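You operate a simulated robot arm through the tools that you are given. There is no shell and no other tool. Be economical: measure what you need, move in short steps, check, and stop when the job is done.

You run a simulated robot arm. Do the job below in one go: nothing can be reset, and whatever is moved stays where it is left.

Task
Tip the pot of cleaner into the jug, top up with water to 200 ml and stir.
Fine: jug, pot and paddle go back where they stood; spill nothing. Set down upright: clear pot, jug, paddle.

The check looks at the end state, three seconds after you hand in, the way a careful person would. Anything else that was tipped, shoved, dropped, spilled or broken makes it a failure.

Robot
A 7-joint arm with a two-finger parallel gripper, fixed in place. Base frame: the origin is at the foot of the arm, x ahead of it, y to its left, z up; the work surface is at about z = 90. Lengths are in cm, angles in rad, forces in N, time in s.
With the tool pointing down near the work surface it reaches from about 30 to 68 cm from the base axis. Its first joint turns from -1.152 to 1.152 rad. Payload 1.57 kg.
The TCP is the grasp point between the finger pads, 3 cm short of the fingertips. In the tool frame z runs along the fingers and y along their closing line. Largest opening 11 cm; finger width 2.4, thickness 1.2; the body of the gripper, 4.8 by 11.2 cm, starts 7.8 cm behind the TCP.
Orientation is told as [roll, pitch, yaw] about the base's x, y, z axes, in that order, counted from this pose: with the fingers straight down and closing along the base's y, the tool's x points along the base's -x, its y along +y and its z along -z.

Tools
- The arm moves only by the tool step_arm. Its argument "series" is a list of rows, each a list of 7 numbers: the turn, a rotation vector about the tool's x, y, z in rad, then the shift along the tool's x, y, z in cm, then the finger opening in cm, from 0 to 11. In form: [[wx, wy, wz, dx, dy, dz, fingers], ...]. A call has 1 to 20 rows; each row shifts and turns the commanded pose from where the row before left it, along the tool's axes as they then stand. A row lasts 0.2 s, in which the tool goes at most 5 cm and 0.15 rad; a call with a longer step from one row to the next is refused whole, and so is a gripper value outside its range. Where a pose cannot be reached the arm comes as near as it can. A force on the tool above 60 N (or 10 N above the force at the start of the call, whichever is more), or a blocked arm, ends the call early, and 0.2 s more pass. Each finger travels about 10.8 cm/s and halts on what it meets, pressing with about 28 N; the grip force reading is that of the motor and also rises with nothing between the fingers. The clock runs only during rows and for 0.2 s after the last one: add rows that do not move to give the fingers time. It gives the time, the measured TCP pose, the force on the tool (base axes), the opening and the grip force at its end, in the units of the frame above (readings bear some noise), with the torque about the TCP (base axes, N m) and any sound that the robot's microphone picked up.
- Cameras (640 x 400 px; columns grow to the right, rows downward): "scene" is fixed at [16.43, -38.56, 142.06]; the picture's right is [0.80, -0.60, 0.00], its down [-0.26, -0.35, -0.90] and it looks along [0.54, 0.72, -0.43] (base axes); focal length 250 px, centre (320, 200). "wrist" rides on the gripper at [7, 1.6, -14.1] in the tool frame; the picture's right is [-0.23, 0.97, 0.00], its down [-0.86, -0.20, -0.48] and it looks along [-0.47, -0.11, 0.88] (tool axes); focal length 222 px, centre (320, 200). There is no depth. A picture from a camera that has moved, and an enlarged one, comes with that camera's place and axes in the base frame and with its lens.
- capture(camera): a new picture of that camera. No time passes.
- inspect(camera, box): a new picture of the part [left, top, right, bottom] of that camera's present view, enlarged. No time passes.
- close_job(): hands the job in; it is judged then, once.

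Go step by step. Nothing tells you positions but the pictures and the camera data: compare them with the known pose of the tool, close in by small moves and look again before you grip or let go. The budget is 120 turns and 68 pictures, counting those below and the enlarged ones. Unless the task says otherwise, let go and move clear before handing in, and close with one line.

The tools are called after "Emit:" by a JSON object that holds its "api" and its "payload". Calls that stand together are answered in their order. step_arm: Moves the arm, as the interface text tells. Its arguments: {"type":"object","properties":{"series":{"type":"array","items":{"type":"array","items":{"type":"number"}}}},"required":["series"]} The other tools are called the same way: capture (camera) takes a picture; inspect (camera, box) takes an enlarged picture of a part of a camera's view; close_job () hands the job in.

At the start:

```text
clock: 0.0
tool_pos: [32.25, -6.83, 129.2]
ee_rot: [0.001, 0.0, 0.0]
ft_force: [0.1, -0.6, 0.5]
moment: [0.0, 0.02, -0.01]
width: 11.0
grasp_force: 0.2
```

scene: 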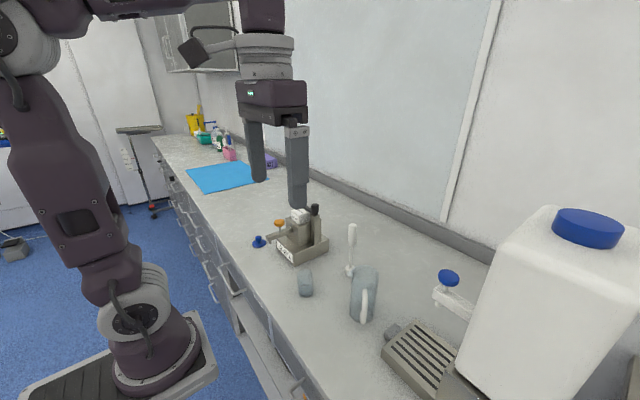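
wrist: 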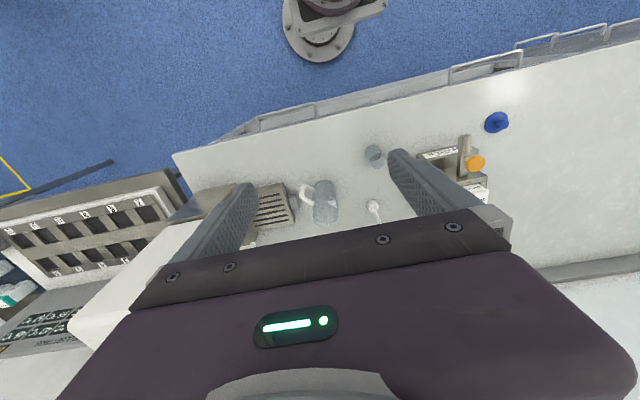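

I see a small pot, a jug with a handle, a white paddle standing up, and a water container with a tap on the right. I'll enlarge these to measure positions.

Emit:
{"api": "inspect", "payload": {"camera": "scene", "box": [240, 190, 400, 340]}}

Emit:
{"api": "inspect", "payload": {"camera": "scene", "box": [370, 200, 640, 400]}}

Emit:
{"api": "inspect", "payload": {"camera": "wrist", "box": [160, 100, 520, 260]}}

```text
2.67 times, centred on (320, 265) of scene
camera zoom: at [16.43, -38.56, 142.06], right [0.8, -0.6, 0.0], down [-0.26, -0.35, -0.9], along [0.54, 0.72, -0.43], focal length 667 px, centre (320, 27)
```

zoom: 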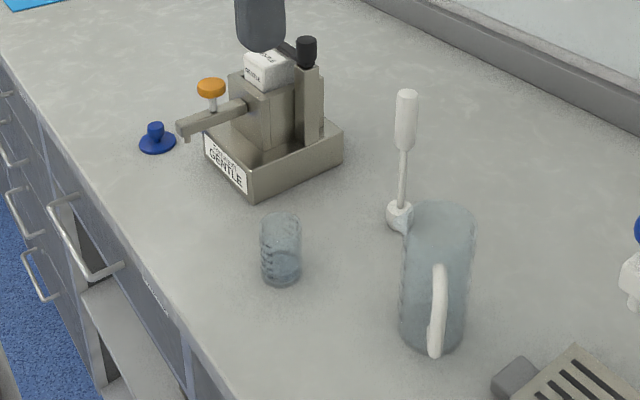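

```text
2.00 times, centred on (505, 300) of scene
camera zoom: at [16.43, -38.56, 142.06], right [0.8, -0.6, 0.0], down [-0.26, -0.35, -0.9], along [0.54, 0.72, -0.43], focal length 500 px, centre (-50, 0)
```

zoom: 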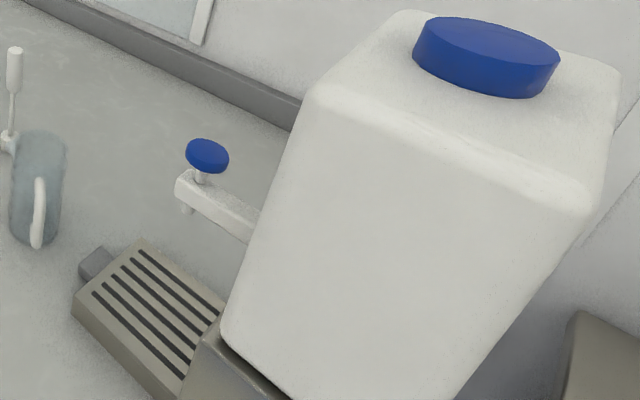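

```text
1.78 times, centred on (340, 180) of wrist
camera zoom: at [25.21, -5.18, 143.36], right [0.23, 0.97, 0.0], down [0.86, -0.2, 0.48], along [0.47, -0.11, -0.88], focal length 395 px, centre (284, 236)
```

zoom: 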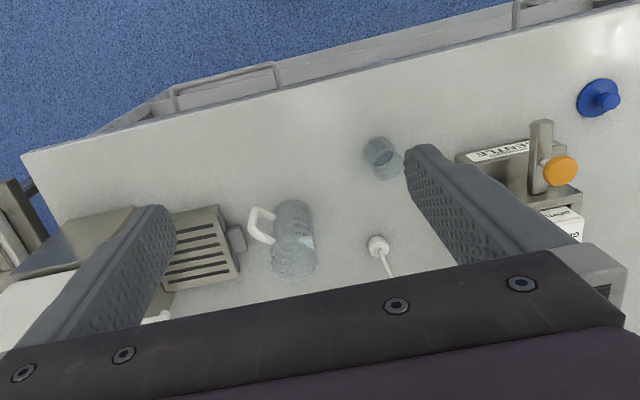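

The pot is near (43.6, 4.3), the jug near (50.6, -10) and about 13 tall, and the paddle near (58, 2). The tap is somewhere around (55, -24), so I move the wrist camera there for a better look.

Emit:
{"api": "step_arm", "payload": {"series": [[0, 0, 0, -0.8, -3, 1, 11], [0, 0, 0, -0.8, -3, 1, 11], [0, 0, 0, -0.8, -3, 1, 11], [0, 0, 0, -0.8, -3, 1, 11]]}}

Emit:
{"api": "capture", "payload": {"camera": "wrist"}}

```text
clock: 1.0
tool_pos: [35.36, -19.02, 125.19]
ee_rot: [0.0, -0.001, 0.001]
ft_force: [-0.1, -0.2, 0.1]
moment: [-0.01, 0.05, 0.0]
width: 11.0
grasp_force: 0.0
```

```text
62 pictures are left
camera wrist: at [28.31, -17.34, 139.34], right [0.23, 0.97, 0.0], down [0.86, -0.2, 0.48], along [0.47, -0.11, -0.88], focal length 222 px, centre (320, 200)
```

wrist: 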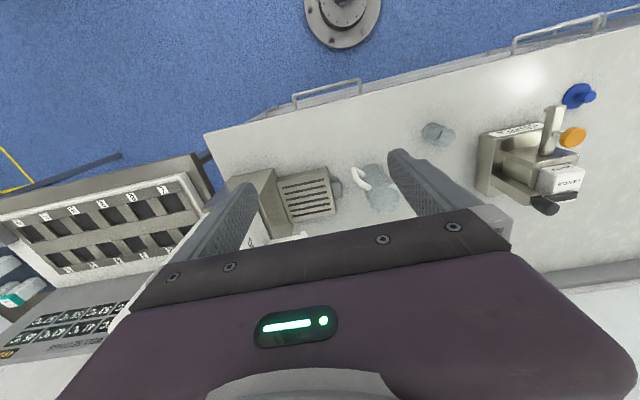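

The gripper body hides the tap, so I tilt the tool forward to look between the fingers.

Emit:
{"api": "step_arm", "payload": {"series": [[0, -0.15, 0, 0, -1, 0, 11], [0, -0.15, 0, 0, -1, 0, 11], [0, -0.15, 0, 0, -1, 0, 11], [0, -0.1, 0, 0, 0, 0, 11]]}}

Emit:
{"api": "capture", "payload": {"camera": "wrist"}}

```text
clock: 2.0
tool_pos: [35.36, -21.83, 125.17]
ee_rot: [0.001, -0.552, 0.001]
ft_force: [0.1, 0.7, 0.3]
moment: [-0.03, 0.0, 0.0]
width: 10.99
grasp_force: 0.0
```

```text
61 pictures are left
camera wrist: at [22.0, -20.19, 133.58], right [0.19, 0.97, 0.12], down [0.48, -0.2, 0.86], along [0.86, -0.11, -0.5], focal length 222 px, centre (320, 200)
```

wrist: 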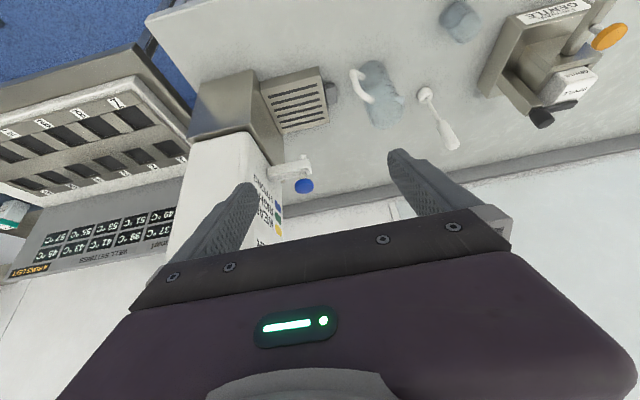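

Now the tap, tray and jug are visible. I enlarge the tap, its label and the jug.

Emit:
{"api": "inspect", "payload": {"camera": "wrist", "box": [220, 120, 350, 240]}}

Emit:
{"api": "inspect", "payload": {"camera": "wrist", "box": [250, 40, 470, 170]}}

Emit:
{"api": "inspect", "payload": {"camera": "wrist", "box": [430, 0, 640, 140]}}

```text
3.33 times, centred on (285, 180) of wrist
camera zoom: at [22.0, -20.19, 133.58], right [0.19, 0.97, 0.12], down [0.48, -0.2, 0.86], along [0.86, -0.11, -0.5], focal length 740 px, centre (437, 267)
```

zoom: 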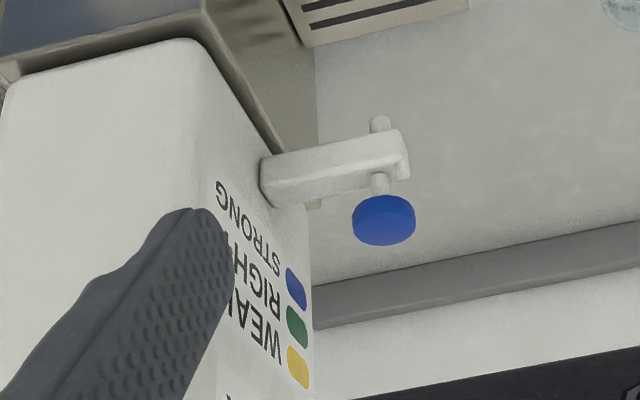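

```text
2.91 times, centred on (360, 105) of wrist
camera zoom: at [22.0, -20.19, 133.58], right [0.19, 0.97, 0.12], down [0.48, -0.2, 0.86], along [0.86, -0.11, -0.5], focal length 646 px, centre (204, 476)
```

zoom: 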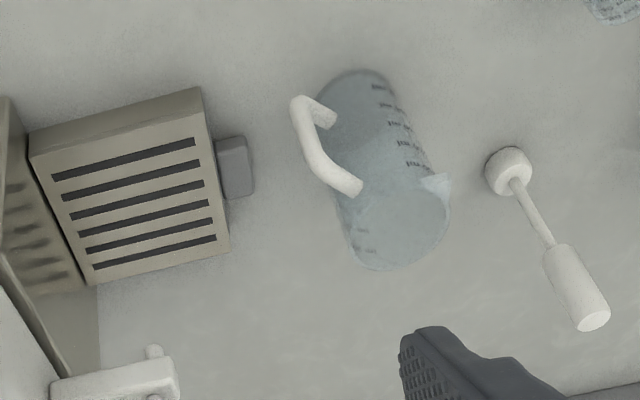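

```text
2.86 times, centred on (535, 70) of wrist
camera zoom: at [22.0, -20.19, 133.58], right [0.19, 0.97, 0.12], down [0.48, -0.2, 0.86], along [0.86, -0.11, -0.5], focal length 635 px, centre (-294, 571)
```

zoom: 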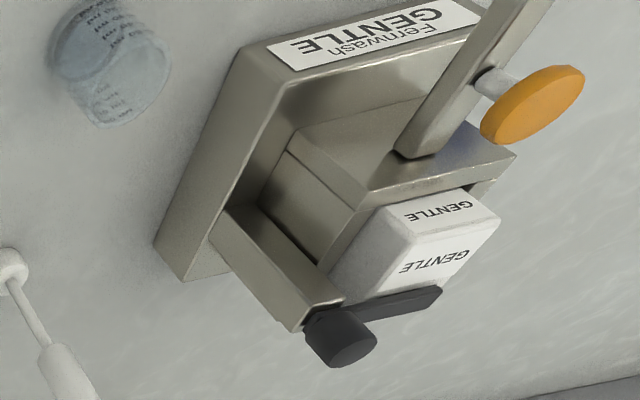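

The dispenser is labelled "Fernwash GENTLE", and the water container carries a WEAK/RIGHT/STRONG colour legend. I need to know what is in the pot, so I go and look into it.

Emit:
{"api": "step_arm", "payload": {"series": [[0, 0.15, 0, 0, 4.5, 0, 11], [0, 0.15, 0, 0, 4.5, 0, 11], [0, 0.15, 0, 0, 4.5, 0, 11], [0, 0.1, 0, 0, 4.5, 0, 11], [0, 0, 0, 0, 4.5, 2, 11], [0, 0, 0, 0, 4.5, 3, 11], [0, 0, 0, 0, 0, 4, 11], [0, 0, 0, 0, 0, 4, 11], [0, 0, 0, 0, 0, 2, 11]]}}

Emit:
{"api": "capture", "payload": {"camera": "wrist"}}

```text
refused: row 6 steps farther than a row can; nothing moved
```

```text
57 pictures are left
camera wrist: at [22.0, -20.19, 133.58], right [0.19, 0.97, 0.12], down [0.48, -0.2, 0.86], along [0.86, -0.11, -0.5], focal length 222 px, centre (320, 200)
```

wrist: 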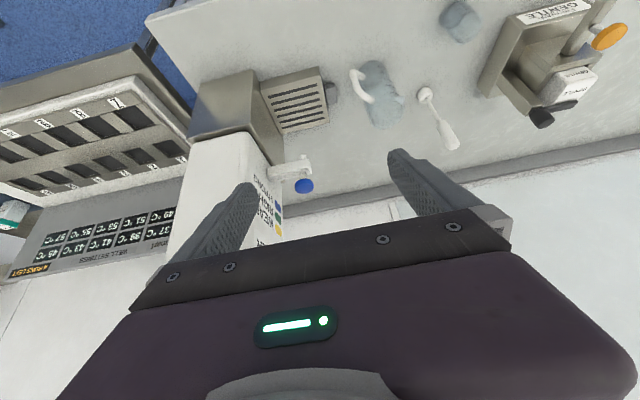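

That move was refused because one row was too long. I shorten the row and repeat it.

Emit:
{"api": "step_arm", "payload": {"series": [[0, 0.15, 0, 0, 4.5, 0, 11], [0, 0.15, 0, 0, 4.5, 0, 11], [0, 0.15, 0, 0, 4.5, 0, 11], [0, 0.1, 0, 0, 4.5, 0, 11], [0, 0, 0, 0, 4.5, 1, 11], [0, 0, 0, 0, 4.5, 1, 11], [0, 0, 0, 0, 0, 4, 11], [0, 0, 0, 0, 0, 4, 11], [0, 0, 0, 0, 0, 4, 11]]}}

Emit:
{"api": "inspect", "payload": {"camera": "wrist", "box": [240, 80, 400, 220]}}

```text
clock: 4.0
tool_pos: [35.46, 5.11, 111.15]
ee_rot: [0.0, 0.0, 0.001]
ft_force: [-0.1, -0.9, 0.3]
moment: [-0.01, -0.04, 0.0]
width: 11.01
grasp_force: 0.0
```

```text
2.86 times, centred on (320, 150) of wrist
camera zoom: at [28.45, 6.73, 125.31], right [0.23, 0.97, 0.0], down [0.85, -0.2, 0.48], along [0.47, -0.11, -0.88], focal length 635 px, centre (320, 343)
```

zoom: 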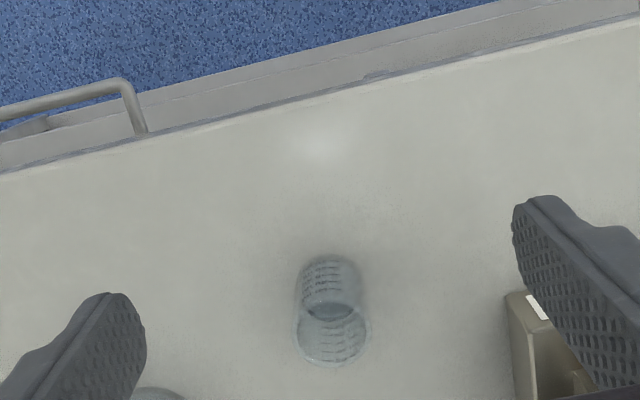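

The pot sits between the fingers in this view. I look tighter at it.

Emit:
{"api": "inspect", "payload": {"camera": "wrist", "box": [305, 138, 345, 178]}}

Emit:
{"api": "inspect", "payload": {"camera": "scene", "box": [290, 260, 320, 300]}}

```text
10.00 times, centred on (325, 158) of wrist
camera zoom: at [28.45, 6.73, 125.31], right [0.23, 0.97, 0.0], down [0.85, -0.2, 0.48], along [0.47, -0.11, -0.88], focal length 2221 px, centre (270, 620)
```

zoom: 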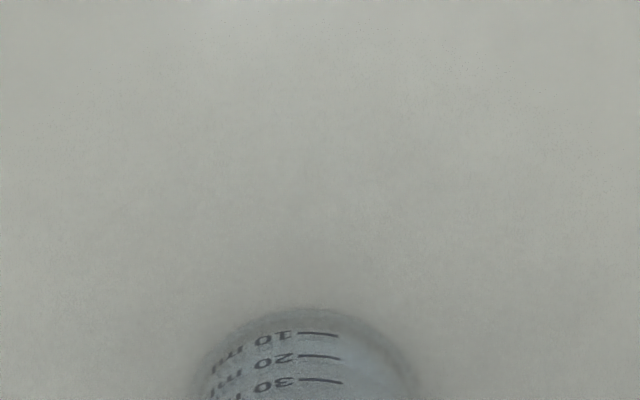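

```text
10.00 times, centred on (305, 280) of scene
camera zoom: at [16.43, -38.56, 142.06], right [0.8, -0.6, 0.0], down [-0.26, -0.35, -0.9], along [0.54, 0.72, -0.43], focal length 2500 px, centre (470, -600)
```

zoom: 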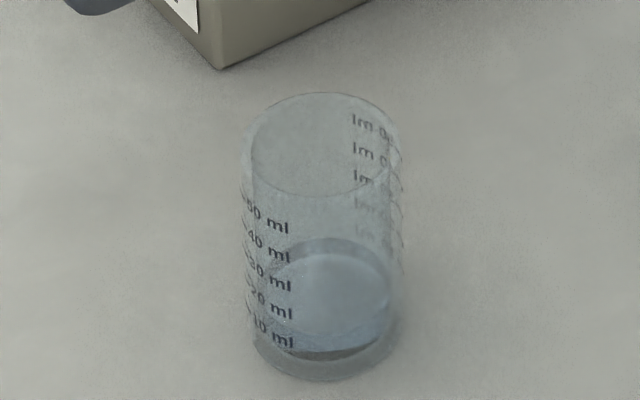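

The pot holds roughly 25 ml of clear cleaner and stands at about (43.4, 3.8), 4.2 wide and 7 tall. Before gripping it I rehearse the pouring wrist motion high up with nothing held.

Emit:
{"api": "step_arm", "payload": {"series": [[0, 0, 0, -2, 0, -4, 11], [0, 0, 0, -2, 0, -4, 11], [0, -0.15, 0, 0, 0, 0, 11], [0, -0.15, 0, 0, 0, 0, 11], [0, -0.15, 0, 0, 0, 0, 11], [0, -0.15, 0, 0, 0, 0, 11], [0, -0.15, 0, 0, 0, 0, 11], [0, -0.15, 0, 0, 0, 0, 11], [0, -0.15, 0, 0, 0, 0, 11], [0, -0.15, 0, 0, 0, 0, 11]]}}

Emit:
{"api": "step_arm", "payload": {"series": [[-0.054, 0, 0.139, 0, 0, 0, 11], [-0.054, 0, 0.139, 0, 0, 0, 11], [-0.054, 0, 0.139, 0, 0, 0, 11], [-0.054, 0, 0.139, 0, 0, 0, 11], [-0.054, 0, 0.139, 0, 0, 0, 11], [-0.054, 0, 0.139, 0, 0, 0, 11], [-0.054, 0, 0.139, 0, 0, 0, 11], [-0.054, 0, 0.139, 0, 0, 0, 11], [-0.054, 0, 0.139, 0, 0, 0, 11], [-0.054, 0, 0.139, 0, 0, 0, 11], [-0.054, 0, 0.139, 0, 0, 0, 11], [-0.054, 0, 0.139, 0, 0, 0, 11], [-0.054, 0, 0.139, 0, 0, 0, 11]]}}

Emit:
{"api": "capture", "payload": {"camera": "scene"}}

```text
clock: 6.2
tool_pos: [39.41, 5.11, 119.2]
ee_rot: [-0.003, -1.103, 0.002]
ft_force: [-0.8, 0.6, 0.3]
moment: [0.02, -0.03, -0.05]
width: 10.99
grasp_force: 0.0
out of reach, approached as far as the arm can: row 10
```

```text
clock: 9.0
tool_pos: [41.24, 2.7, 130.79]
ee_rot: [1.606, 0.381, -1.213]
ft_force: [-0.4, -0.3, -1.0]
moment: [0.04, -0.02, 0.02]
width: 11.02
grasp_force: 0.0
out of reach, approached as far as the arm can: row 4, 5, 6, 7, 8, 9, 10, 11, 12, 13
```

```text
53 pictures are left
```

scene: 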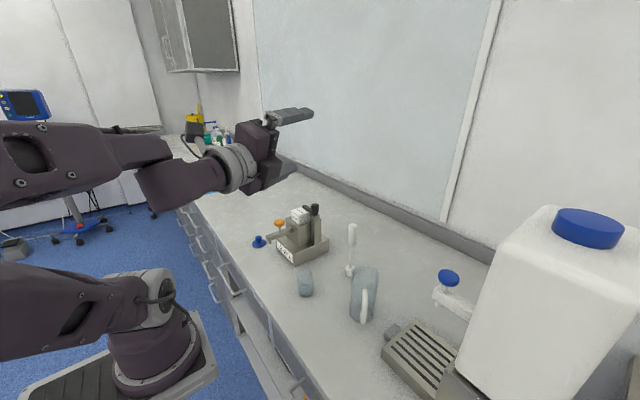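

The wrist orientation for pouring is reachable, but the position is too close to the base here. I repeat it with the tool further out, as it would be at the jug.

Emit:
{"api": "step_arm", "payload": {"series": [[0, 0, 0, -1.1, 0.32, 3.1, 11], [0, 0, 0, -1.1, 0.32, 3.1, 11], [0, 0, 0, -1.1, 0.32, 3.1, 11], [0, 0, 0, -1.1, 0.32, 3.1, 11], [0, 0, 0, 0, 0, 0, 11]]}}

```text
clock: 10.2
tool_pos: [54.43, 2.58, 130.6]
ee_rot: [1.608, 0.377, -1.21]
ft_force: [1.5, -0.3, -1.3]
moment: [-0.02, -0.01, 0.01]
width: 10.99
grasp_force: 0.1
```

Emit:
{"api": "step_arm", "payload": {"series": [[0, 0, 0, -2.4, -2.58, -1.06, 11], [0, 0, 0, -2.4, -2.58, -1.06, 11], [0, 0, 0, -2.4, -2.58, -1.06, 11], [0, 0, 0, -2.4, -2.58, -1.06, 11], [0, 0, 0, -2.4, -2.58, -1.06, 11]]}}

Emit:
{"api": "capture", "payload": {"camera": "scene"}}

```text
clock: 11.4
tool_pos: [54.04, 0.86, 127.48]
ee_rot: [1.609, 0.377, -1.213]
ft_force: [0.0, -0.7, 0.1]
moment: [-0.02, 0.03, -0.02]
width: 11.01
grasp_force: 0.0
out of reach, approached as far as the arm can: row 2, 3, 4, 5
```

```text
52 pictures are left
```

scene: 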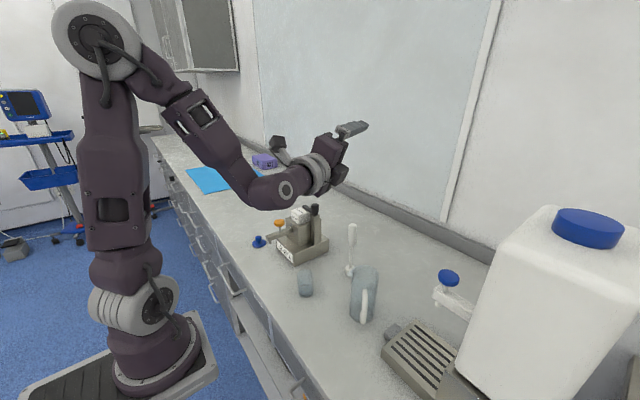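

Low down that sideways roll runs into a limit. I unwind it and try a different pour, tipping the pot forward by swinging the fingers from pointing outward to pointing inward.

Emit:
{"api": "step_arm", "payload": {"series": [[0.054, 0, -0.139, 0, 0, 0, 11], [0.054, 0, -0.139, 0, 0, 0, 11], [0.054, 0, -0.139, 0, 0, 0, 11], [0.054, 0, -0.139, 0, 0, 0, 11], [0.054, 0, -0.139, 0, 0, 0, 11], [0.054, 0, -0.139, 0, 0, 0, 11], [0.054, 0, -0.139, 0, 0, 0, 11], [0.054, 0, -0.139, 0, 0, 0, 11], [0.054, 0, -0.139, 0, 0, 0, 11], [0.054, 0, -0.139, 0, 0, 0, 11], [0.054, 0, -0.139, 0, 0, 0, 11], [0.054, 0, -0.139, 0, 0, 0, 11], [0.054, 0, -0.139, 0, 0, 0, 11]]}}

```text
clock: 14.2
tool_pos: [54.12, 0.91, 127.48]
ee_rot: [-0.005, -1.098, 0.003]
ft_force: [0.3, -0.4, -0.6]
moment: [-0.02, 0.02, -0.02]
width: 10.99
grasp_force: 0.0
```

Emit:
{"api": "step_arm", "payload": {"series": [[0, 0, 0, 1.8, -2, -3.6, 11], [0, 0, 0, 1.8, -2, -3.6, 11], [0, 0.15, 0, 0, -1.5, 0, 11], [0, 0.15, 0, 0, -1.5, 0, 11], [0, 0.15, 0, 0, -1.5, 0, 11], [0, 0.15, 0, 0, -1.5, 0, 11], [0, 0.15, 0, 0, -1, 0, 11], [0, 0.15, 0, 0, 0, 0, 11], [0, 0.15, 0, 0, 0, 0, 11], [0, 0.15, 0, 0, 0, 0, 11], [0, 0.15, 0, 0, 0, 0, 11], [0, 0.15, 0, 0, 0, 0, 11], [0, 0.15, 0, 0, 0, 0, 11], [0, 0.15, 0, 0, 0, 0, 11], [0, 0.15, 0, 0, 0, 0, 11], [0, 0.15, 0, 0, 0, 0, 11]]}}

```text
clock: 17.6
tool_pos: [33.96, -7.36, 122.84]
ee_rot: [-0.04, 0.647, 0.027]
ft_force: [0.5, 0.5, 0.5]
moment: [-0.03, 0.0, 0.01]
width: 11.01
grasp_force: 0.1
out of reach, approached as far as the arm can: row 11, 12, 13, 14, 15, 16
```

Emit:
{"api": "step_arm", "payload": {"series": [[0, 0, 0, -3.24, -0.52, 0.32, 11], [0, 0, 0, -3.24, -0.52, 0.32, 11], [0, 0, 0, -3.24, -0.52, 0.32, 11], [0, 0, 0, -3.24, -0.52, 0.32, 11], [0, 0, 0, -3.24, -0.52, 0.32, 11], [0, 0, 0, 0, 0, 0, 11]]}}

Emit:
{"api": "capture", "payload": {"camera": "scene"}}

```text
clock: 19.0
tool_pos: [45.96, -9.94, 112.06]
ee_rot: [-0.042, 0.647, 0.024]
ft_force: [0.3, -0.5, 0.4]
moment: [0.01, -0.02, 0.02]
width: 11.02
grasp_force: 0.0
```

```text
51 pictures are left
```

scene: 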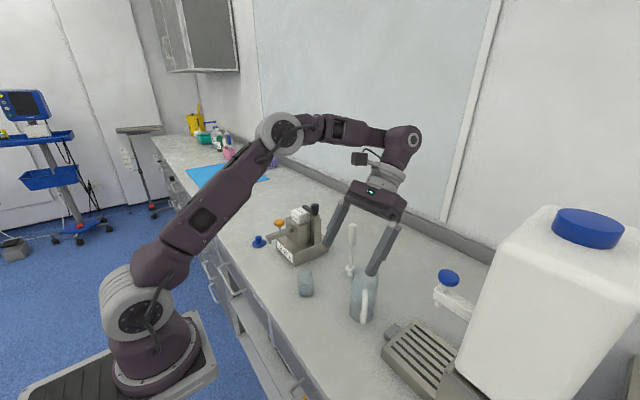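

At the lower height it works. I test more inward tilt here.

Emit:
{"api": "step_arm", "payload": {"series": [[0, 0.1, 0, 0, 0, 0, 11], [0, 0.1, 0, 0, 0, 0, 11], [0, 0.1, 0, 0, 0, 0, 11], [0, 0.1, 0, 0, 0, 0, 11], [0, 0.1, 0, 0, 0, 0, 11]]}}

```text
clock: 20.2
tool_pos: [46.07, -9.98, 112.16]
ee_rot: [-0.046, 0.694, 0.02]
ft_force: [-0.4, 0.4, -0.3]
moment: [0.0, -0.01, 0.0]
width: 11.0
grasp_force: 0.0
out of reach, approached as far as the arm can: row 1, 2, 3, 4, 5
```

Inward tilt stops near +0.69 here, so I need enough outward tilt at the grasp to make up the pouring angle. I go toward the pot and find how far outward I can tilt there.

Emit:
{"api": "step_arm", "payload": {"series": [[0, -0.15, 0, 0, 1.15, 0, 11], [0, -0.15, 0, 0, 1.15, 0, 11], [0, -0.15, 0, 0, 1.15, 0, 11], [0, -0.15, 0, 0, 1.15, 0, 11], [0, -0.15, 0, 0, 1.15, 0, 11], [0, -0.15, 0, 0, 1.15, 0, 11], [0, -0.15, 0, 0, 1.15, 0, 11], [0, -0.15, 0, 0, 1.15, 0, 11], [0, -0.15, 0, 0, 1.15, 0, 11], [0, -0.15, 0, 0, 1.15, 0, 11], [0, -0.15, 0, 0, 1.15, 0, 11], [0, -0.15, 0, 0, 1.15, 0, 11], [0, -0.15, 0, 0, 0, 0, 11]]}}

```text
clock: 23.0
tool_pos: [46.38, 2.2, 116.07]
ee_rot: [0.01, -1.103, 0.028]
ft_force: [-1.0, 14.0, -0.8]
moment: [-0.62, 0.02, -1.15]
width: 10.99
grasp_force: 0.0
out of reach, approached as far as the arm can: row 9, 10, 12, 13
```

There is a 14 N sideways force on the tool, so something may be touching. I look before moving on.

Emit:
{"api": "capture", "payload": {"camera": "scene"}}

```text
50 pictures are left
```

scene: 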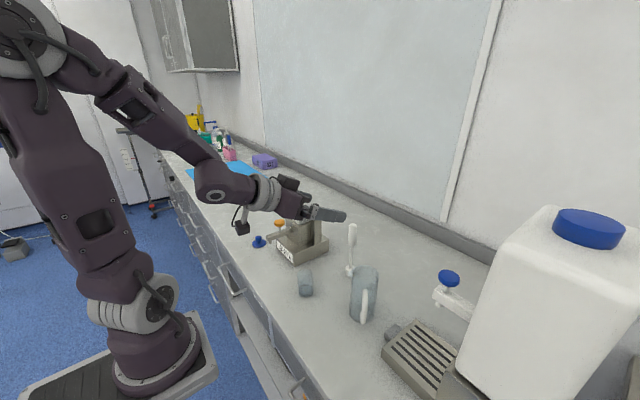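

Emit:
{"api": "step_arm", "payload": {"series": [[0, 0, 0, 0, 0, 0, 11], [0, 0, 0, 0, 0, 0, 11]]}}

Emit:
{"api": "inspect", "payload": {"camera": "scene", "box": [220, 160, 400, 280]}}

```text
clock: 23.6
tool_pos: [46.38, 3.72, 116.13]
ee_rot: [0.017, -1.101, 0.065]
ft_force: [-0.1, 0.1, 0.2]
moment: [0.01, 0.02, -0.01]
width: 11.0
grasp_force: 0.0
```

```text
3.33 times, centred on (310, 220) of scene
camera zoom: at [16.43, -38.56, 142.06], right [0.8, -0.6, 0.0], down [-0.26, -0.35, -0.9], along [0.54, 0.72, -0.43], focal length 834 px, centre (353, 133)
```

zoom: 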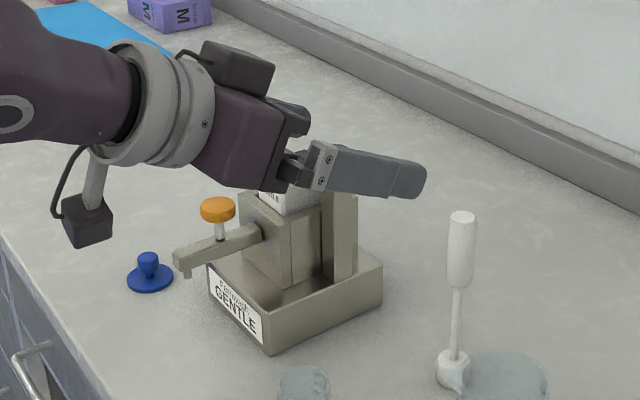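

That force was only inertia; everything is still in place. Now I lower toward a spot in front of the pot at this tilt to see what is reachable.

Emit:
{"api": "step_arm", "payload": {"series": [[0, 0, 0, 3.86, 0, -0.5, 11], [0, 0, 0, 3.86, 0, -0.5, 11], [0, 0, 0, 3.86, 0, -0.5, 11], [0, 0, 0, 3.86, 0, -0.5, 11], [0, 0, 0, 0, 0, 0, 11]]}}

```text
clock: 24.8
tool_pos: [44.47, 6.8, 116.76]
ee_rot: [0.015, -1.139, 0.063]
ft_force: [-0.5, 0.1, 0.8]
moment: [-0.01, 0.01, -0.03]
width: 11.01
grasp_force: 0.1
out of reach, approached as far as the arm can: row 1, 2, 3, 4
```

Emit:
{"api": "step_arm", "payload": {"series": [[0, 0.13, 0, 0, -1, 0, 11], [0, 0.13, 0, 0, -1, 0, 11], [0, 0.13, 0, 0, -1, 0, 11], [0, 0, 0, 4, 0, -0.5, 11], [0, 0, 0, 4, 0, -0.5, 11], [0, 0, 0, 4, 0, -0.5, 11], [0, 0, 0, 4, 0, -0.5, 11], [0, 0, 0, 0, 0, 0, 11]]}}

```text
clock: 26.6
tool_pos: [38.63, 3.77, 111.52]
ee_rot: [-0.015, -0.821, 0.068]
ft_force: [0.0, -0.5, 0.2]
moment: [0.01, 0.02, -0.02]
width: 10.96
grasp_force: 0.0
out of reach, approached as far as the arm can: row 2, 3, 5, 6, 7
```

Outward tilt is poor at low height, so I try coming in from the side instead, with the wrist yawed around and tilted laterally. I rehearse this above the pot, yaw first.

Emit:
{"api": "step_arm", "payload": {"series": [[0, 0.14, 0, 0, 0, -1.5, 11], [0, 0.14, 0, 0, 0, -1.5, 11], [0, 0.14, 0, 0, 0, -1.5, 11], [0, 0.14, 0, 0, 0, -1.5, 11], [0, 0.14, 0, 0, 0, -1.5, 11], [0, 0.12, 0, 0, 0, -1.5, 11], [0, 0, 0.149, -2, 0, 0, 11], [0, 0, 0.149, -2, 0, 0, 11], [0, 0, 0.149, 0, 0, 0, 11], [0, 0, 0.149, 0, 0, 0, 11], [0, 0, 0.149, 0, 0, 0, 11], [0, 0, 0.149, 0, 0, 0, 11], [0, 0, 0.149, 0, 0, 0, 11], [0, 0, 0.149, 0, 0, 0, 11], [0, 0, 0.149, 0, 0, 0, 11], [0, 0, 0.149, 0, 0, 0, 11], [0, 0, 0.149, 0, 0, 0, 11], [0, 0, 0.149, 0, 0, 0, 11], [0, 0, 0.149, 0, 0, 0, 11], [0, 0, 0.149, 0, 0, 0, 11]]}}

```text
clock: 30.8
tool_pos: [33.84, 0.46, 118.75]
ee_rot: [0.072, 0.009, -2.046]
ft_force: [1.0, 0.6, -0.7]
moment: [0.02, 0.0, 0.0]
width: 11.0
grasp_force: 0.0
out of reach, approached as far as the arm can: row 1, 6, 7, 8
```

Emit:
{"api": "step_arm", "payload": {"series": [[0, 0, 0, 2.7, 3.6, -0.5, 11], [0, 0, 0, 2.7, 3.6, -0.5, 11], [0, 0.15, 0, 0, 0, 0, 11], [0, 0.15, 0, 0, 0, 0, 11], [0, 0.15, 0, 0, 0, 0, 11], [0, 0.15, 0, 0, 0, 0, 11], [0, 0.15, 0, 0, 0, 0, 11], [0, 0.15, 0, 0, 0, 0, 11], [0, 0.15, 0, 0, 0, 0, 11], [0, 0.15, 0, 0, 0, 0, 11], [0, 0, 0, 0, 0, 0, 11]]}}

```text
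clock: 33.2
tool_pos: [30.57, -1.85, 118.2]
ee_rot: [0.214, 1.196, -1.849]
ft_force: [-0.8, -0.5, 0.4]
moment: [-0.01, -0.01, -0.01]
width: 11.0
grasp_force: 0.0
out of reach, approached as far as the arm can: row 1, 2, 3, 4, 5, 6, 7, 8, 9, 10
```

Emit:
{"api": "step_arm", "payload": {"series": [[0, 0, 0, 0.19, 2.15, 2.35, 11], [0, 0, 0, 0.19, 2.15, 2.35, 11], [0, 0, 0, 0.19, 2.15, 2.35, 11], [0, 0, 0, 0.19, 2.15, 2.35, 11], [0, 0, 0, 0, 0, 0, 11]]}}

Emit:
{"api": "capture", "payload": {"camera": "scene"}}

```text
clock: 34.4
tool_pos: [31.43, -0.92, 115.06]
ee_rot: [0.239, 1.171, -1.823]
ft_force: [1.0, 0.6, 0.7]
moment: [-0.03, 0.01, -0.01]
width: 11.01
grasp_force: 0.1
out of reach, approached as far as the arm can: row 1, 2, 3, 4
```

```text
48 pictures are left
```

scene: 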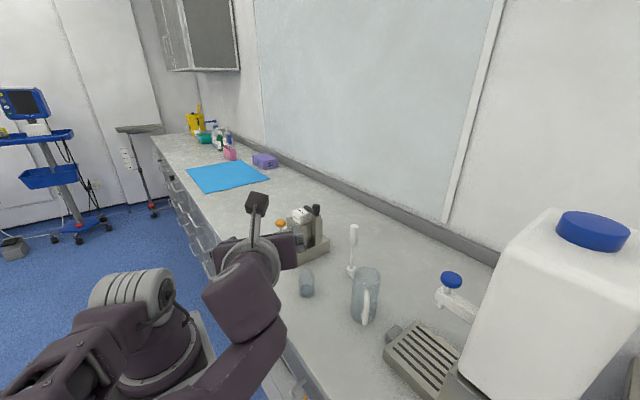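

Yawing far round folds the elbow badly, so I unwind back to the clean starting configuration. The new plan is to grip the pot tilted inward and pour it tilted outward near the jug.

Emit:
{"api": "step_arm", "payload": {"series": [[0, -0.147, 0, 1, 0, 0, 11], [0, -0.147, 0, 1, 0, 0, 11], [0, -0.147, 0, 1, 0, 0, 11], [0, -0.147, 0, 1, 0, 0, 11], [0, -0.147, 0, 0, 0, 0, 11], [0, -0.147, 0, 0, 0, 0, 11], [0, -0.147, 0, 0, 0, 0, 11], [0, -0.147, 0, 0, 0, 0, 11]]}}

Emit:
{"api": "step_arm", "payload": {"series": [[0, 0, -0.146, 0, 0, -0.5, 11], [0, 0, -0.146, 0, 0, -0.5, 11], [0, 0, -0.146, 0, 0, -0.5, 11], [0, 0, -0.146, 0, 0, -0.5, 11], [0, 0, -0.146, 0, 0, 0, 11], [0, 0, -0.146, 0, 0, 0, 11], [0, 0, -0.146, 0, 0, 0, 11], [0, 0, -0.146, 0, 0, 0, 11], [0, 0, -0.146, 0, 0, 0, 11], [0, 0, -0.146, 0, 0, 0, 11], [0, 0, -0.146, 0, 0, 0, 11], [0, 0, -0.146, 0, 0, 0, 11], [0, 0, -0.146, 0, 0, 0, 11], [0, 0, 0, 0, 0, 0, 11]]}}

```text
clock: 36.2
tool_pos: [31.6, 0.28, 117.92]
ee_rot: [0.071, 0.033, -2.043]
ft_force: [0.4, 1.0, -0.1]
moment: [0.01, 0.0, -0.04]
width: 11.02
grasp_force: 0.1
out of reach, approached as far as the arm can: row 2, 4
```

```text
clock: 39.2
tool_pos: [31.47, 0.09, 119.89]
ee_rot: [0.01, -0.078, -0.144]
ft_force: [0.2, -0.4, 0.7]
moment: [-0.02, 0.02, -0.01]
width: 11.0
grasp_force: 0.1
```

Emit:
{"api": "step_arm", "payload": {"series": [[0, 0.078, 0, 0, 0, 0, 11], [0, 0, -0.124, 0, 0, 0, 11], [0, 0, -0.124, 0, 0, 0, 11], [0, 0, -0.124, 0, 0, 0, 11], [0, 0, -0.124, 0, 0, 0, 11], [0, 0, 0, -3.83, -0.08, 1.75, 11], [0, 0, 0, -3.83, -0.08, 1.75, 11], [0, 0, 0, -3.83, -0.08, 1.75, 8], [0, 0, 0, -3.83, -0.08, 1.75, 8], [0, 0.14, 0, 0, 0, 0, 8], [0, 0.14, 0, 0, 0, 0, 8], [0, 0.14, 0, 0, 0, 0, 8], [0, 0.14, 0, 0, 0, 0, 8], [0, 0.14, 0, 0, 0, 0, 8], [0, 0.1, 0, 0, 0, 0, 8], [0, 0, 0, 0, 0, 0, 8]]}}

Emit:
{"api": "capture", "payload": {"camera": "scene"}}

Emit:
{"api": "capture", "payload": {"camera": "wrist"}}

```text
clock: 41.9
tool_pos: [17.55, -0.55, 114.3]
ee_rot: [0.016, 0.389, 0.332]
ft_force: [3.5, 15.8, 2.4]
moment: [0.52, 0.19, -0.72]
width: 9.2
grasp_force: 6.7
out of reach, approached as far as the arm can: row 1, 4, 5, 6, 7, 8, 9, 10, 11, 12, 13
stopped in row 13: the force on the tool passed its limit (the readings are from after the stop); the commanded pose is now the measured one
```

```text
47 pictures are left
```

scene: 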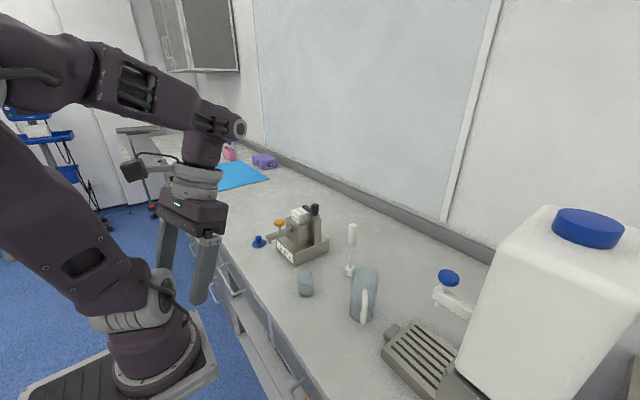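

```text
46 pictures are left
camera wrist: at [16.01, 0.51, 129.98], right [-0.11, 0.99, -0.07], down [0.99, 0.12, 0.12], along [0.12, -0.06, -0.99], focal length 222 px, centre (320, 200)
```

wrist: 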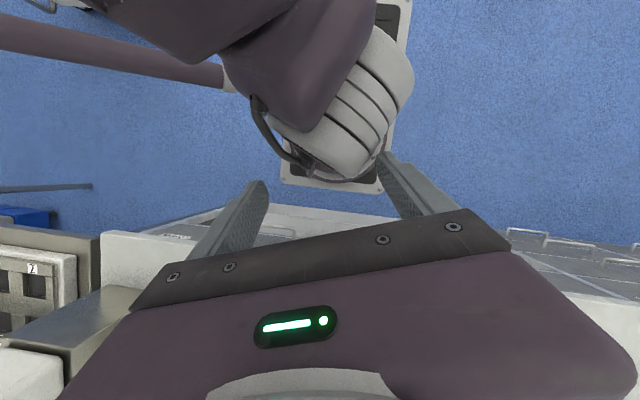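

The wrist folded in and a finger touched the arm's own shoulder; nothing on the bench was touched. I back out gently, away from the arm.

Emit:
{"api": "step_arm", "payload": {"series": [[0, 0, 0, -1, -0.4, -0.9, 9.2], [0, 0, 0, -2, -0.87, -1.9, 9.2], [0, 0, 0, -2, -0.87, -1.9, 9.2], [0, 0, 0, -2, -0.87, -1.9, 9.2], [0, 0, 0, -2, -0.87, -1.9, 9.2]]}}

```text
clock: 43.1
tool_pos: [18.31, -1.61, 117.68]
ee_rot: [0.006, 0.387, 0.328]
ft_force: [0.0, -0.2, 0.5]
moment: [-0.02, 0.01, 0.01]
width: 9.2
grasp_force: 0.0
out of reach, approached as far as the arm can: row 1, 2, 3, 4, 5
```

Emit:
{"api": "step_arm", "payload": {"series": [[0, -0.13, 0, 0, 0, 0, 9.2], [0, -0.13, 0, 0, 0, 0, 9.2], [0, -0.13, 0, 0, 0, 0, 9.2], [0, -0.1, 0, 0, 0, -2, 9.2], [0, 0, 0.1, -1, 0, -3, 9.2], [0, 0, 0.1, -2, 0, -3, 9.2], [0, 0, 0.1, -3, 0, -3, 9.2], [0, 0, 0, -3, 0, 0, 9.2], [0, 0, 0, -3, 0, 0, 9.2]]}}

Emit:
{"api": "capture", "payload": {"camera": "scene"}}

```text
clock: 45.1
tool_pos: [29.47, -0.66, 129.56]
ee_rot: [0.041, -0.092, 0.024]
ft_force: [0.1, -0.5, -0.2]
moment: [-0.03, 0.01, 0.02]
width: 9.21
grasp_force: 0.2
```

```text
45 pictures are left
```

scene: 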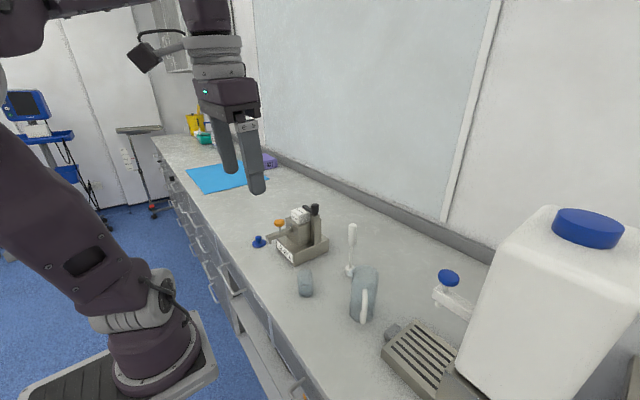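

Emit:
{"api": "step_arm", "payload": {"series": [[0, 0.09, 0, 0, 0, 0, 9], [0, 0, 0, -2.64, 0.96, 2.43, 9], [0, 0, 0, -2.64, 0.96, 2.43, 9], [0, 0, 0, -2.64, 0.96, 2.43, 9], [0, 0, 0, -2.64, 0.96, 2.43, 9], [0, 0, 0, -2.64, 0.96, 2.43, 9], [0, 0, 0, -2.64, 0.96, 2.43, 9], [0, 0, 0, -2.64, 0.96, 2.43, 9], [0, 0, -0.11, 0, 0, 0, 9], [0, 0, -0.11, 0, 0, 0, 9], [0, 0, -0.11, 0, 0, 0, 9], [0, 0, 0, 0, 0, 0, 9]]}}

Emit:
{"api": "step_arm", "payload": {"series": [[0, 0.12, 0, 0, 0, 0, 9], [0, 0.12, 0, 0, 0, 0, 9], [0, 0.12, 0, 0, 0, 0, 9], [0, 0.12, 0, 0, 0, 0, 9], [0, 0.12, 0, 0, 0, 0, 9], [0, 0, 0, 0, 0, 0, 9]]}}

Emit:
{"api": "capture", "payload": {"camera": "scene"}}

```text
clock: 47.7
tool_pos: [25.4, 0.77, 113.63]
ee_rot: [0.032, -0.016, 0.356]
ft_force: [-0.5, -0.4, -0.9]
moment: [0.01, -0.02, -0.01]
width: 8.99
grasp_force: 0.1
out of reach, approached as far as the arm can: row 1, 2, 3, 4, 5, 6, 7, 8, 9, 10, 11
```

```text
clock: 48.6
tool_pos: [17.45, -0.66, 114.11]
ee_rot: [0.039, 0.354, 0.349]
ft_force: [3.4, 7.3, 0.2]
moment: [0.25, 0.01, -0.44]
width: 9.55
grasp_force: 2.8
out of reach, approached as far as the arm can: row 1, 2, 3, 4
stopped in row 4: the force on the tool passed its limit (the readings are from after the stop); the commanded pose is now the measured one
```

```text
44 pictures are left
```

scene: 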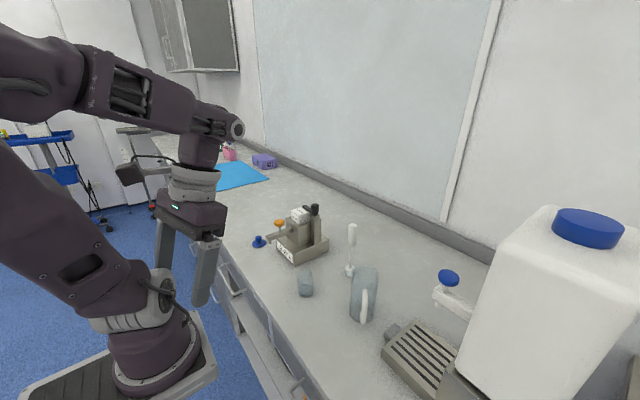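

The wrist hits its inward limit when pulled in close, so I must go out with an outward tilt first. I back out, tilt outward, and only then extend.

Emit:
{"api": "step_arm", "payload": {"series": [[0, -0.1, 0, -0.5, 0, -2, 9], [0, -0.15, 0, -1, 0, -3, 9], [0, -0.15, 0, -1, 0, -3, 9], [0, -0.15, 0, -1, 0, -3, 9], [0, -0.15, 0, -1, 0, 0, 9], [0, -0.15, 0, -1, 0, 0, 9], [0, 0, 0.11, -3, 0, 0, 9], [0, 0, 0.11, -3, 0, 0, 9], [0, 0, 0.11, -3, 0, 0, 9], [0, 0, 0, 0, 0, 0, 9]]}}

```text
clock: 50.9
tool_pos: [31.97, 2.6, 129.27]
ee_rot: [0.211, -0.452, -0.05]
ft_force: [-0.3, 0.5, -1.0]
moment: [-0.01, 0.01, -0.01]
width: 8.99
grasp_force: 0.1
```

Emit:
{"api": "step_arm", "payload": {"series": [[0, 0, 0, -1.8, -1, 2.66, 9], [0, 0, 0, -1.8, -1, 2.66, 9], [0, 0, 0, -1.8, -1, 2.66, 9], [0, 0, 0, -1.8, -1, 2.66, 9], [0, 0, 0, -1.8, -1, 2.66, 9], [0, 0, 0, 0, 0, 0, 9]]}}

Emit:
{"api": "capture", "payload": {"camera": "scene"}}

```text
clock: 52.2
tool_pos: [40.64, -0.06, 121.39]
ee_rot: [0.208, -0.456, -0.047]
ft_force: [-0.3, 0.5, -0.2]
moment: [-0.02, -0.05, 0.0]
width: 9.01
grasp_force: 0.1
out of reach, approached as far as the arm can: row 4, 5
```

```text
43 pictures are left
```

scene: 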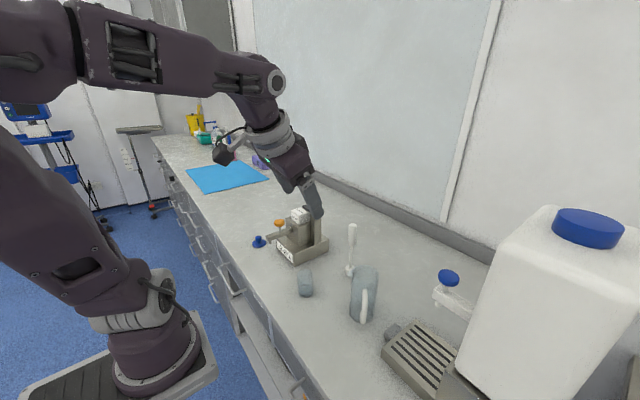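

The elbow has swung out to the right with joint 1 probably at its limit, so I work it back. I sweep the tool to the left at a longer reach.

Emit:
{"api": "step_arm", "payload": {"series": [[0, 0, 0, -1.4, 4, -0.2, 9], [0, 0, 0, -1.4, 4, -0.2, 9], [0, 0, 0, -1.4, 4, -0.2, 9], [0, 0, 0, -1.4, 4, -0.2, 9], [0, 0, 0, -1.4, 4, -0.2, 9], [0, 0, 0, -1.4, 4, -0.2, 9], [0, 0, 0, -1.4, 4, -0.2, 9], [0, 0, 0, 0, 0, 0, 9]]}}

```text
clock: 54.0
tool_pos: [34.37, 19.89, 127.33]
ee_rot: [0.205, -0.468, -0.053]
ft_force: [-0.2, -0.3, -0.3]
moment: [0.0, -0.02, -0.02]
width: 8.99
grasp_force: 0.1
out of reach, approached as far as the arm can: row 1, 2, 3, 4, 5, 6, 7
```

Emit:
{"api": "step_arm", "payload": {"series": [[0, 0, -0.15, 0, 0, 0, 9], [0, 0, -0.15, 0, 0, 0, 9], [0, 0, -0.15, 0, 0, 0, 9], [0, 0, -0.15, 0, 0, 0, 9], [0, 0, -0.15, 0, 0, 0, 9], [0, 0, -0.15, 0, 0, 0, 9], [0, 0, 0, -3, 0, 2, 9], [0, 0, 0, -3, 0, 2, 9], [0, 0, 0, 0, 0, 0, 9]]}}

Emit:
{"api": "capture", "payload": {"camera": "scene"}}

```text
clock: 56.0
tool_pos: [32.65, 24.13, 122.66]
ee_rot: [-0.265, -0.434, 0.95]
ft_force: [-0.6, -0.5, -0.2]
moment: [0.01, 0.02, -0.01]
width: 9.02
grasp_force: 0.1
out of reach, approached as far as the arm can: row 1, 5, 6, 7, 8
```

```text
42 pictures are left
```

scene: 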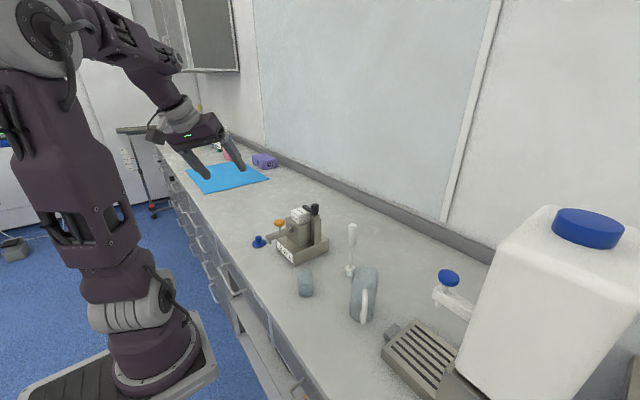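

Emit:
{"api": "step_arm", "payload": {"series": [[0, 0, 0, -3.6, -0.77, 1.93, 9], [0, 0, 0, -3.6, -0.77, 1.93, 9], [0, 0, 0, -3.6, -0.77, 1.93, 9], [0, 0, 0, 0, 0, 0, 9]]}}

```text
clock: 57.0
tool_pos: [41.43, 32.0, 121.04]
ee_rot: [-0.249, -0.435, 0.952]
ft_force: [0.8, -0.2, -0.1]
moment: [-0.01, 0.03, 0.01]
width: 9.02
grasp_force: 0.0
out of reach, approached as far as the arm can: row 1
```

Emit:
{"api": "step_arm", "payload": {"series": [[0.034, 0.019, 0.07, 1.1, -4.0, 0.56, 9], [0.034, 0.019, 0.07, 1.1, -4.0, 0.56, 9], [0.034, 0.019, 0.07, 1.1, -4.0, 0.56, 9], [0.034, 0.019, 0.07, 1.1, -4.0, 0.56, 9], [0.034, 0.019, 0.07, 1.1, -4.0, 0.56, 9], [0.034, 0.019, 0.07, 1.1, -4.0, 0.56, 9], [0.034, 0.019, 0.07, 1.1, -4.0, 0.56, 9], [0, 0, 0, 0, 0, 0, 9]]}}

Emit:
{"api": "capture", "payload": {"camera": "scene"}}

```text
clock: 58.9
tool_pos: [53.32, 6.13, 120.5]
ee_rot: [-0.257, -0.425, 0.397]
ft_force: [-0.1, -0.1, -0.6]
moment: [0.02, -0.01, -0.01]
width: 9.0
grasp_force: 0.0
```

```text
41 pictures are left
```

scene: 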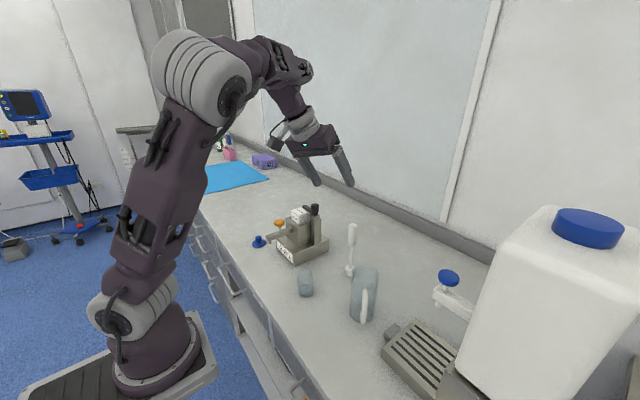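

The arm is back in a good elbow-up posture. Now I straighten the tool, then tilt inward above the pot while staying well extended.

Emit:
{"api": "step_arm", "payload": {"series": [[-0.128, 0, 0, 0, 0, 0, 9], [-0.128, 0, 0, 0, 0, 0, 9], [0, 0.14, 0, 0, 0, 0, 9], [0, 0.14, 0, 0, 0, 0, 9], [0, 0.14, 0, 0, 0, 0, 9], [0, 0, 0, 2, 0, 3, 9], [0, 0, 0, 0, 0, 3, 9], [0, 0.15, 0, 0, 0, 0, 9], [0, 0.15, 0, 0, 0, 0, 9], [0, 0.15, 0, 0, 0, 0, 9], [0, 0.15, 0, 0, 0, 0, 9], [0, 0, 0, 0, 0, 0, 9]]}}

```text
clock: 61.5
tool_pos: [46.01, 6.16, 110.67]
ee_rot: [-0.002, 0.595, 0.394]
ft_force: [1.0, 0.1, -0.1]
moment: [0.0, 0.02, 0.0]
width: 9.02
grasp_force: 0.2
out of reach, approached as far as the arm can: row 9, 10, 11
```

Emit:
{"api": "step_arm", "payload": {"series": [[0, 0, 0, -2.2, -0.4, 1, 9], [0, 0, 0, -2.2, -0.4, 1, 9], [0, 0, 0, -2.2, -0.4, 1, 9], [0, 0, 0, 0, 0, 0, 9]]}}

Emit:
{"api": "capture", "payload": {"camera": "wrist"}}

Emit:
{"api": "capture", "payload": {"camera": "scene"}}

```text
clock: 62.5
tool_pos: [49.59, 6.39, 104.19]
ee_rot: [-0.002, 0.592, 0.394]
ft_force: [-0.1, -0.5, 0.0]
moment: [-0.05, 0.03, 0.02]
width: 9.0
grasp_force: 0.1
out of reach, approached as far as the arm can: row 3
```

```text
40 pictures are left
camera wrist: at [50.83, 8.67, 119.87], right [-0.2, 0.97, -0.13], down [0.98, 0.19, -0.08], along [-0.05, -0.14, -0.99], focal length 222 px, centre (320, 200)
```

wrist: 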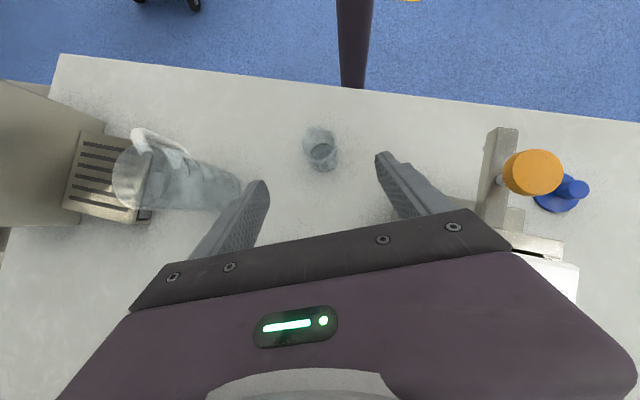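

```text
39 pictures are left
```

scene: 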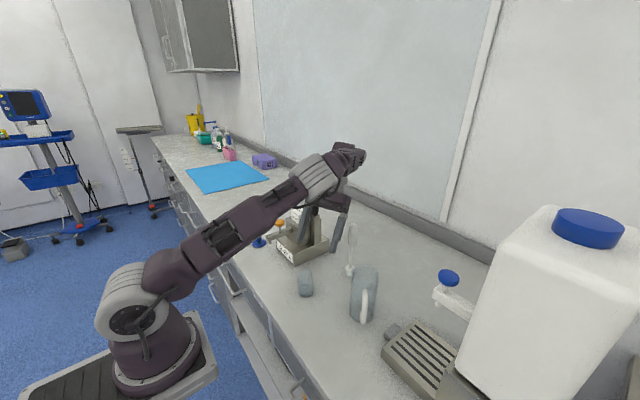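

The pot is centred on the finger axis, about 12.3 cm ahead along the tool. I slide in along that line, then check.

Emit:
{"api": "step_arm", "payload": {"series": [[0, 0, 0, 0, 0, 3, 8.5], [0, 0, 0, 0, 0, 3, 8], [0, 0, 0, 0, 0, 2, 8], [0, 0, 0, 0, -0.1, 1.5, 8], [0, 0, 0, 0, -0.1, 1.5, 8], [0, 0, 0, 0, 0, 1, 8], [0, 0, 0, 0, 0, 0, 8]]}}

Emit:
{"api": "inspect", "payload": {"camera": "wrist", "box": [220, 120, 420, 240]}}

Emit:
{"api": "inspect", "payload": {"camera": "scene", "box": [250, 200, 400, 330]}}

```text
clock: 64.0
tool_pos: [43.34, 3.71, 94.35]
ee_rot: [0.0, 0.595, 0.393]
ft_force: [1.2, -0.6, 0.7]
moment: [-0.02, 0.0, 0.0]
width: 8.0
grasp_force: 0.1
```

```text
3.20 times, centred on (320, 180) of wrist
camera zoom: at [44.64, 6.03, 109.91], right [-0.2, 0.97, -0.13], down [0.98, 0.19, -0.08], along [-0.06, -0.14, -0.99], focal length 711 px, centre (320, 264)
```

zoom: 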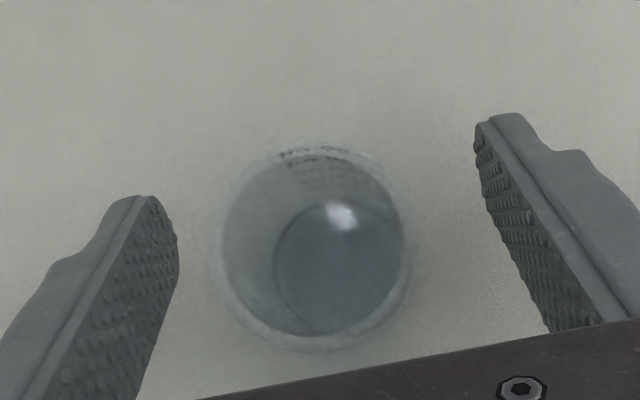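

```text
3.08 times, centred on (325, 265) of scene
camera zoom: at [16.43, -38.56, 142.06], right [0.8, -0.6, 0.0], down [-0.26, -0.35, -0.9], along [0.54, 0.72, -0.43], focal length 769 px, centre (305, 0)
```

zoom: 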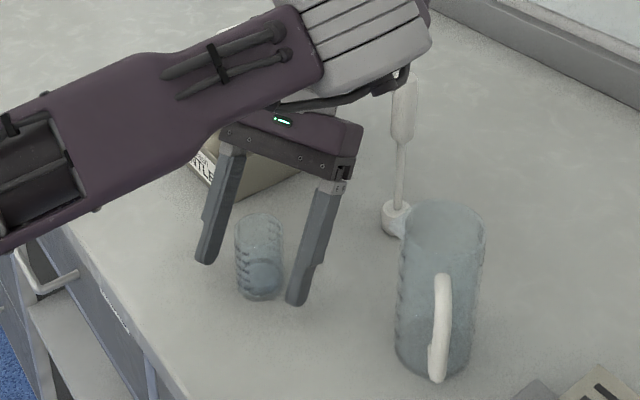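

Nicely centred around the pot. I add a little more inward tilt for the pour margin before closing.

Emit:
{"api": "step_arm", "payload": {"series": [[0, 0.06, 0, 0, 0, 0, 8], [0, 0.06, 0, 0, 0, 0, 8], [0, 0.04, 0, 0, 0, 0, 8], [0, 0, 0, 0, 0, 0, 8]]}}

Emit:
{"api": "inspect", "payload": {"camera": "scene", "box": [250, 200, 400, 330]}}

```text
clock: 65.0
tool_pos: [43.51, 3.54, 94.31]
ee_rot: [-0.001, 0.756, 0.396]
ft_force: [-0.4, 0.6, 0.4]
moment: [0.01, 0.0, -0.03]
width: 7.99
grasp_force: 0.1
```

```text
3.08 times, centred on (325, 265) of scene
camera zoom: at [16.43, -38.56, 142.06], right [0.8, -0.6, 0.0], down [-0.26, -0.35, -0.9], along [0.54, 0.72, -0.43], focal length 769 px, centre (305, 0)
```

zoom: 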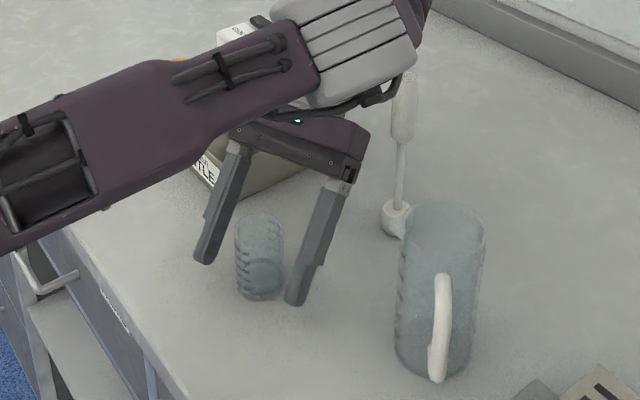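

Emit:
{"api": "step_arm", "payload": {"series": [[0, 0, 0, 0, 0, 0, 6], [0, 0, 0, 0, 0, 0, 4.6], [0, 0, 0, 0, 0, 0, 3.6], [0, 0, 0, 0, 0, 0, 3.6], [0, 0, 0, 0, 0, 0, 3.6]]}}

Emit:
{"api": "inspect", "payload": {"camera": "wrist", "box": [220, 120, 420, 240]}}

```text
clock: 66.2
tool_pos: [43.48, 3.63, 94.31]
ee_rot: [-0.001, 0.752, 0.394]
ft_force: [-0.2, -0.5, 0.5]
moment: [0.05, -0.01, 0.01]
width: 3.83
grasp_force: 28.0
```

```text
3.20 times, centred on (320, 180) of wrist
camera zoom: at [46.95, 6.94, 109.4], right [-0.22, 0.96, -0.16], down [0.95, 0.18, -0.24], along [-0.2, -0.2, -0.96], focal length 711 px, centre (320, 264)
```

zoom: 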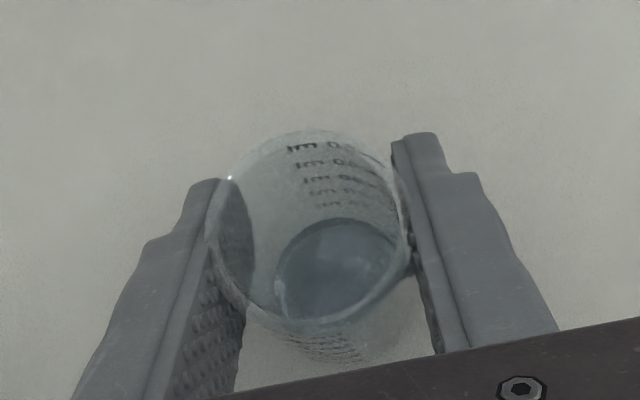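

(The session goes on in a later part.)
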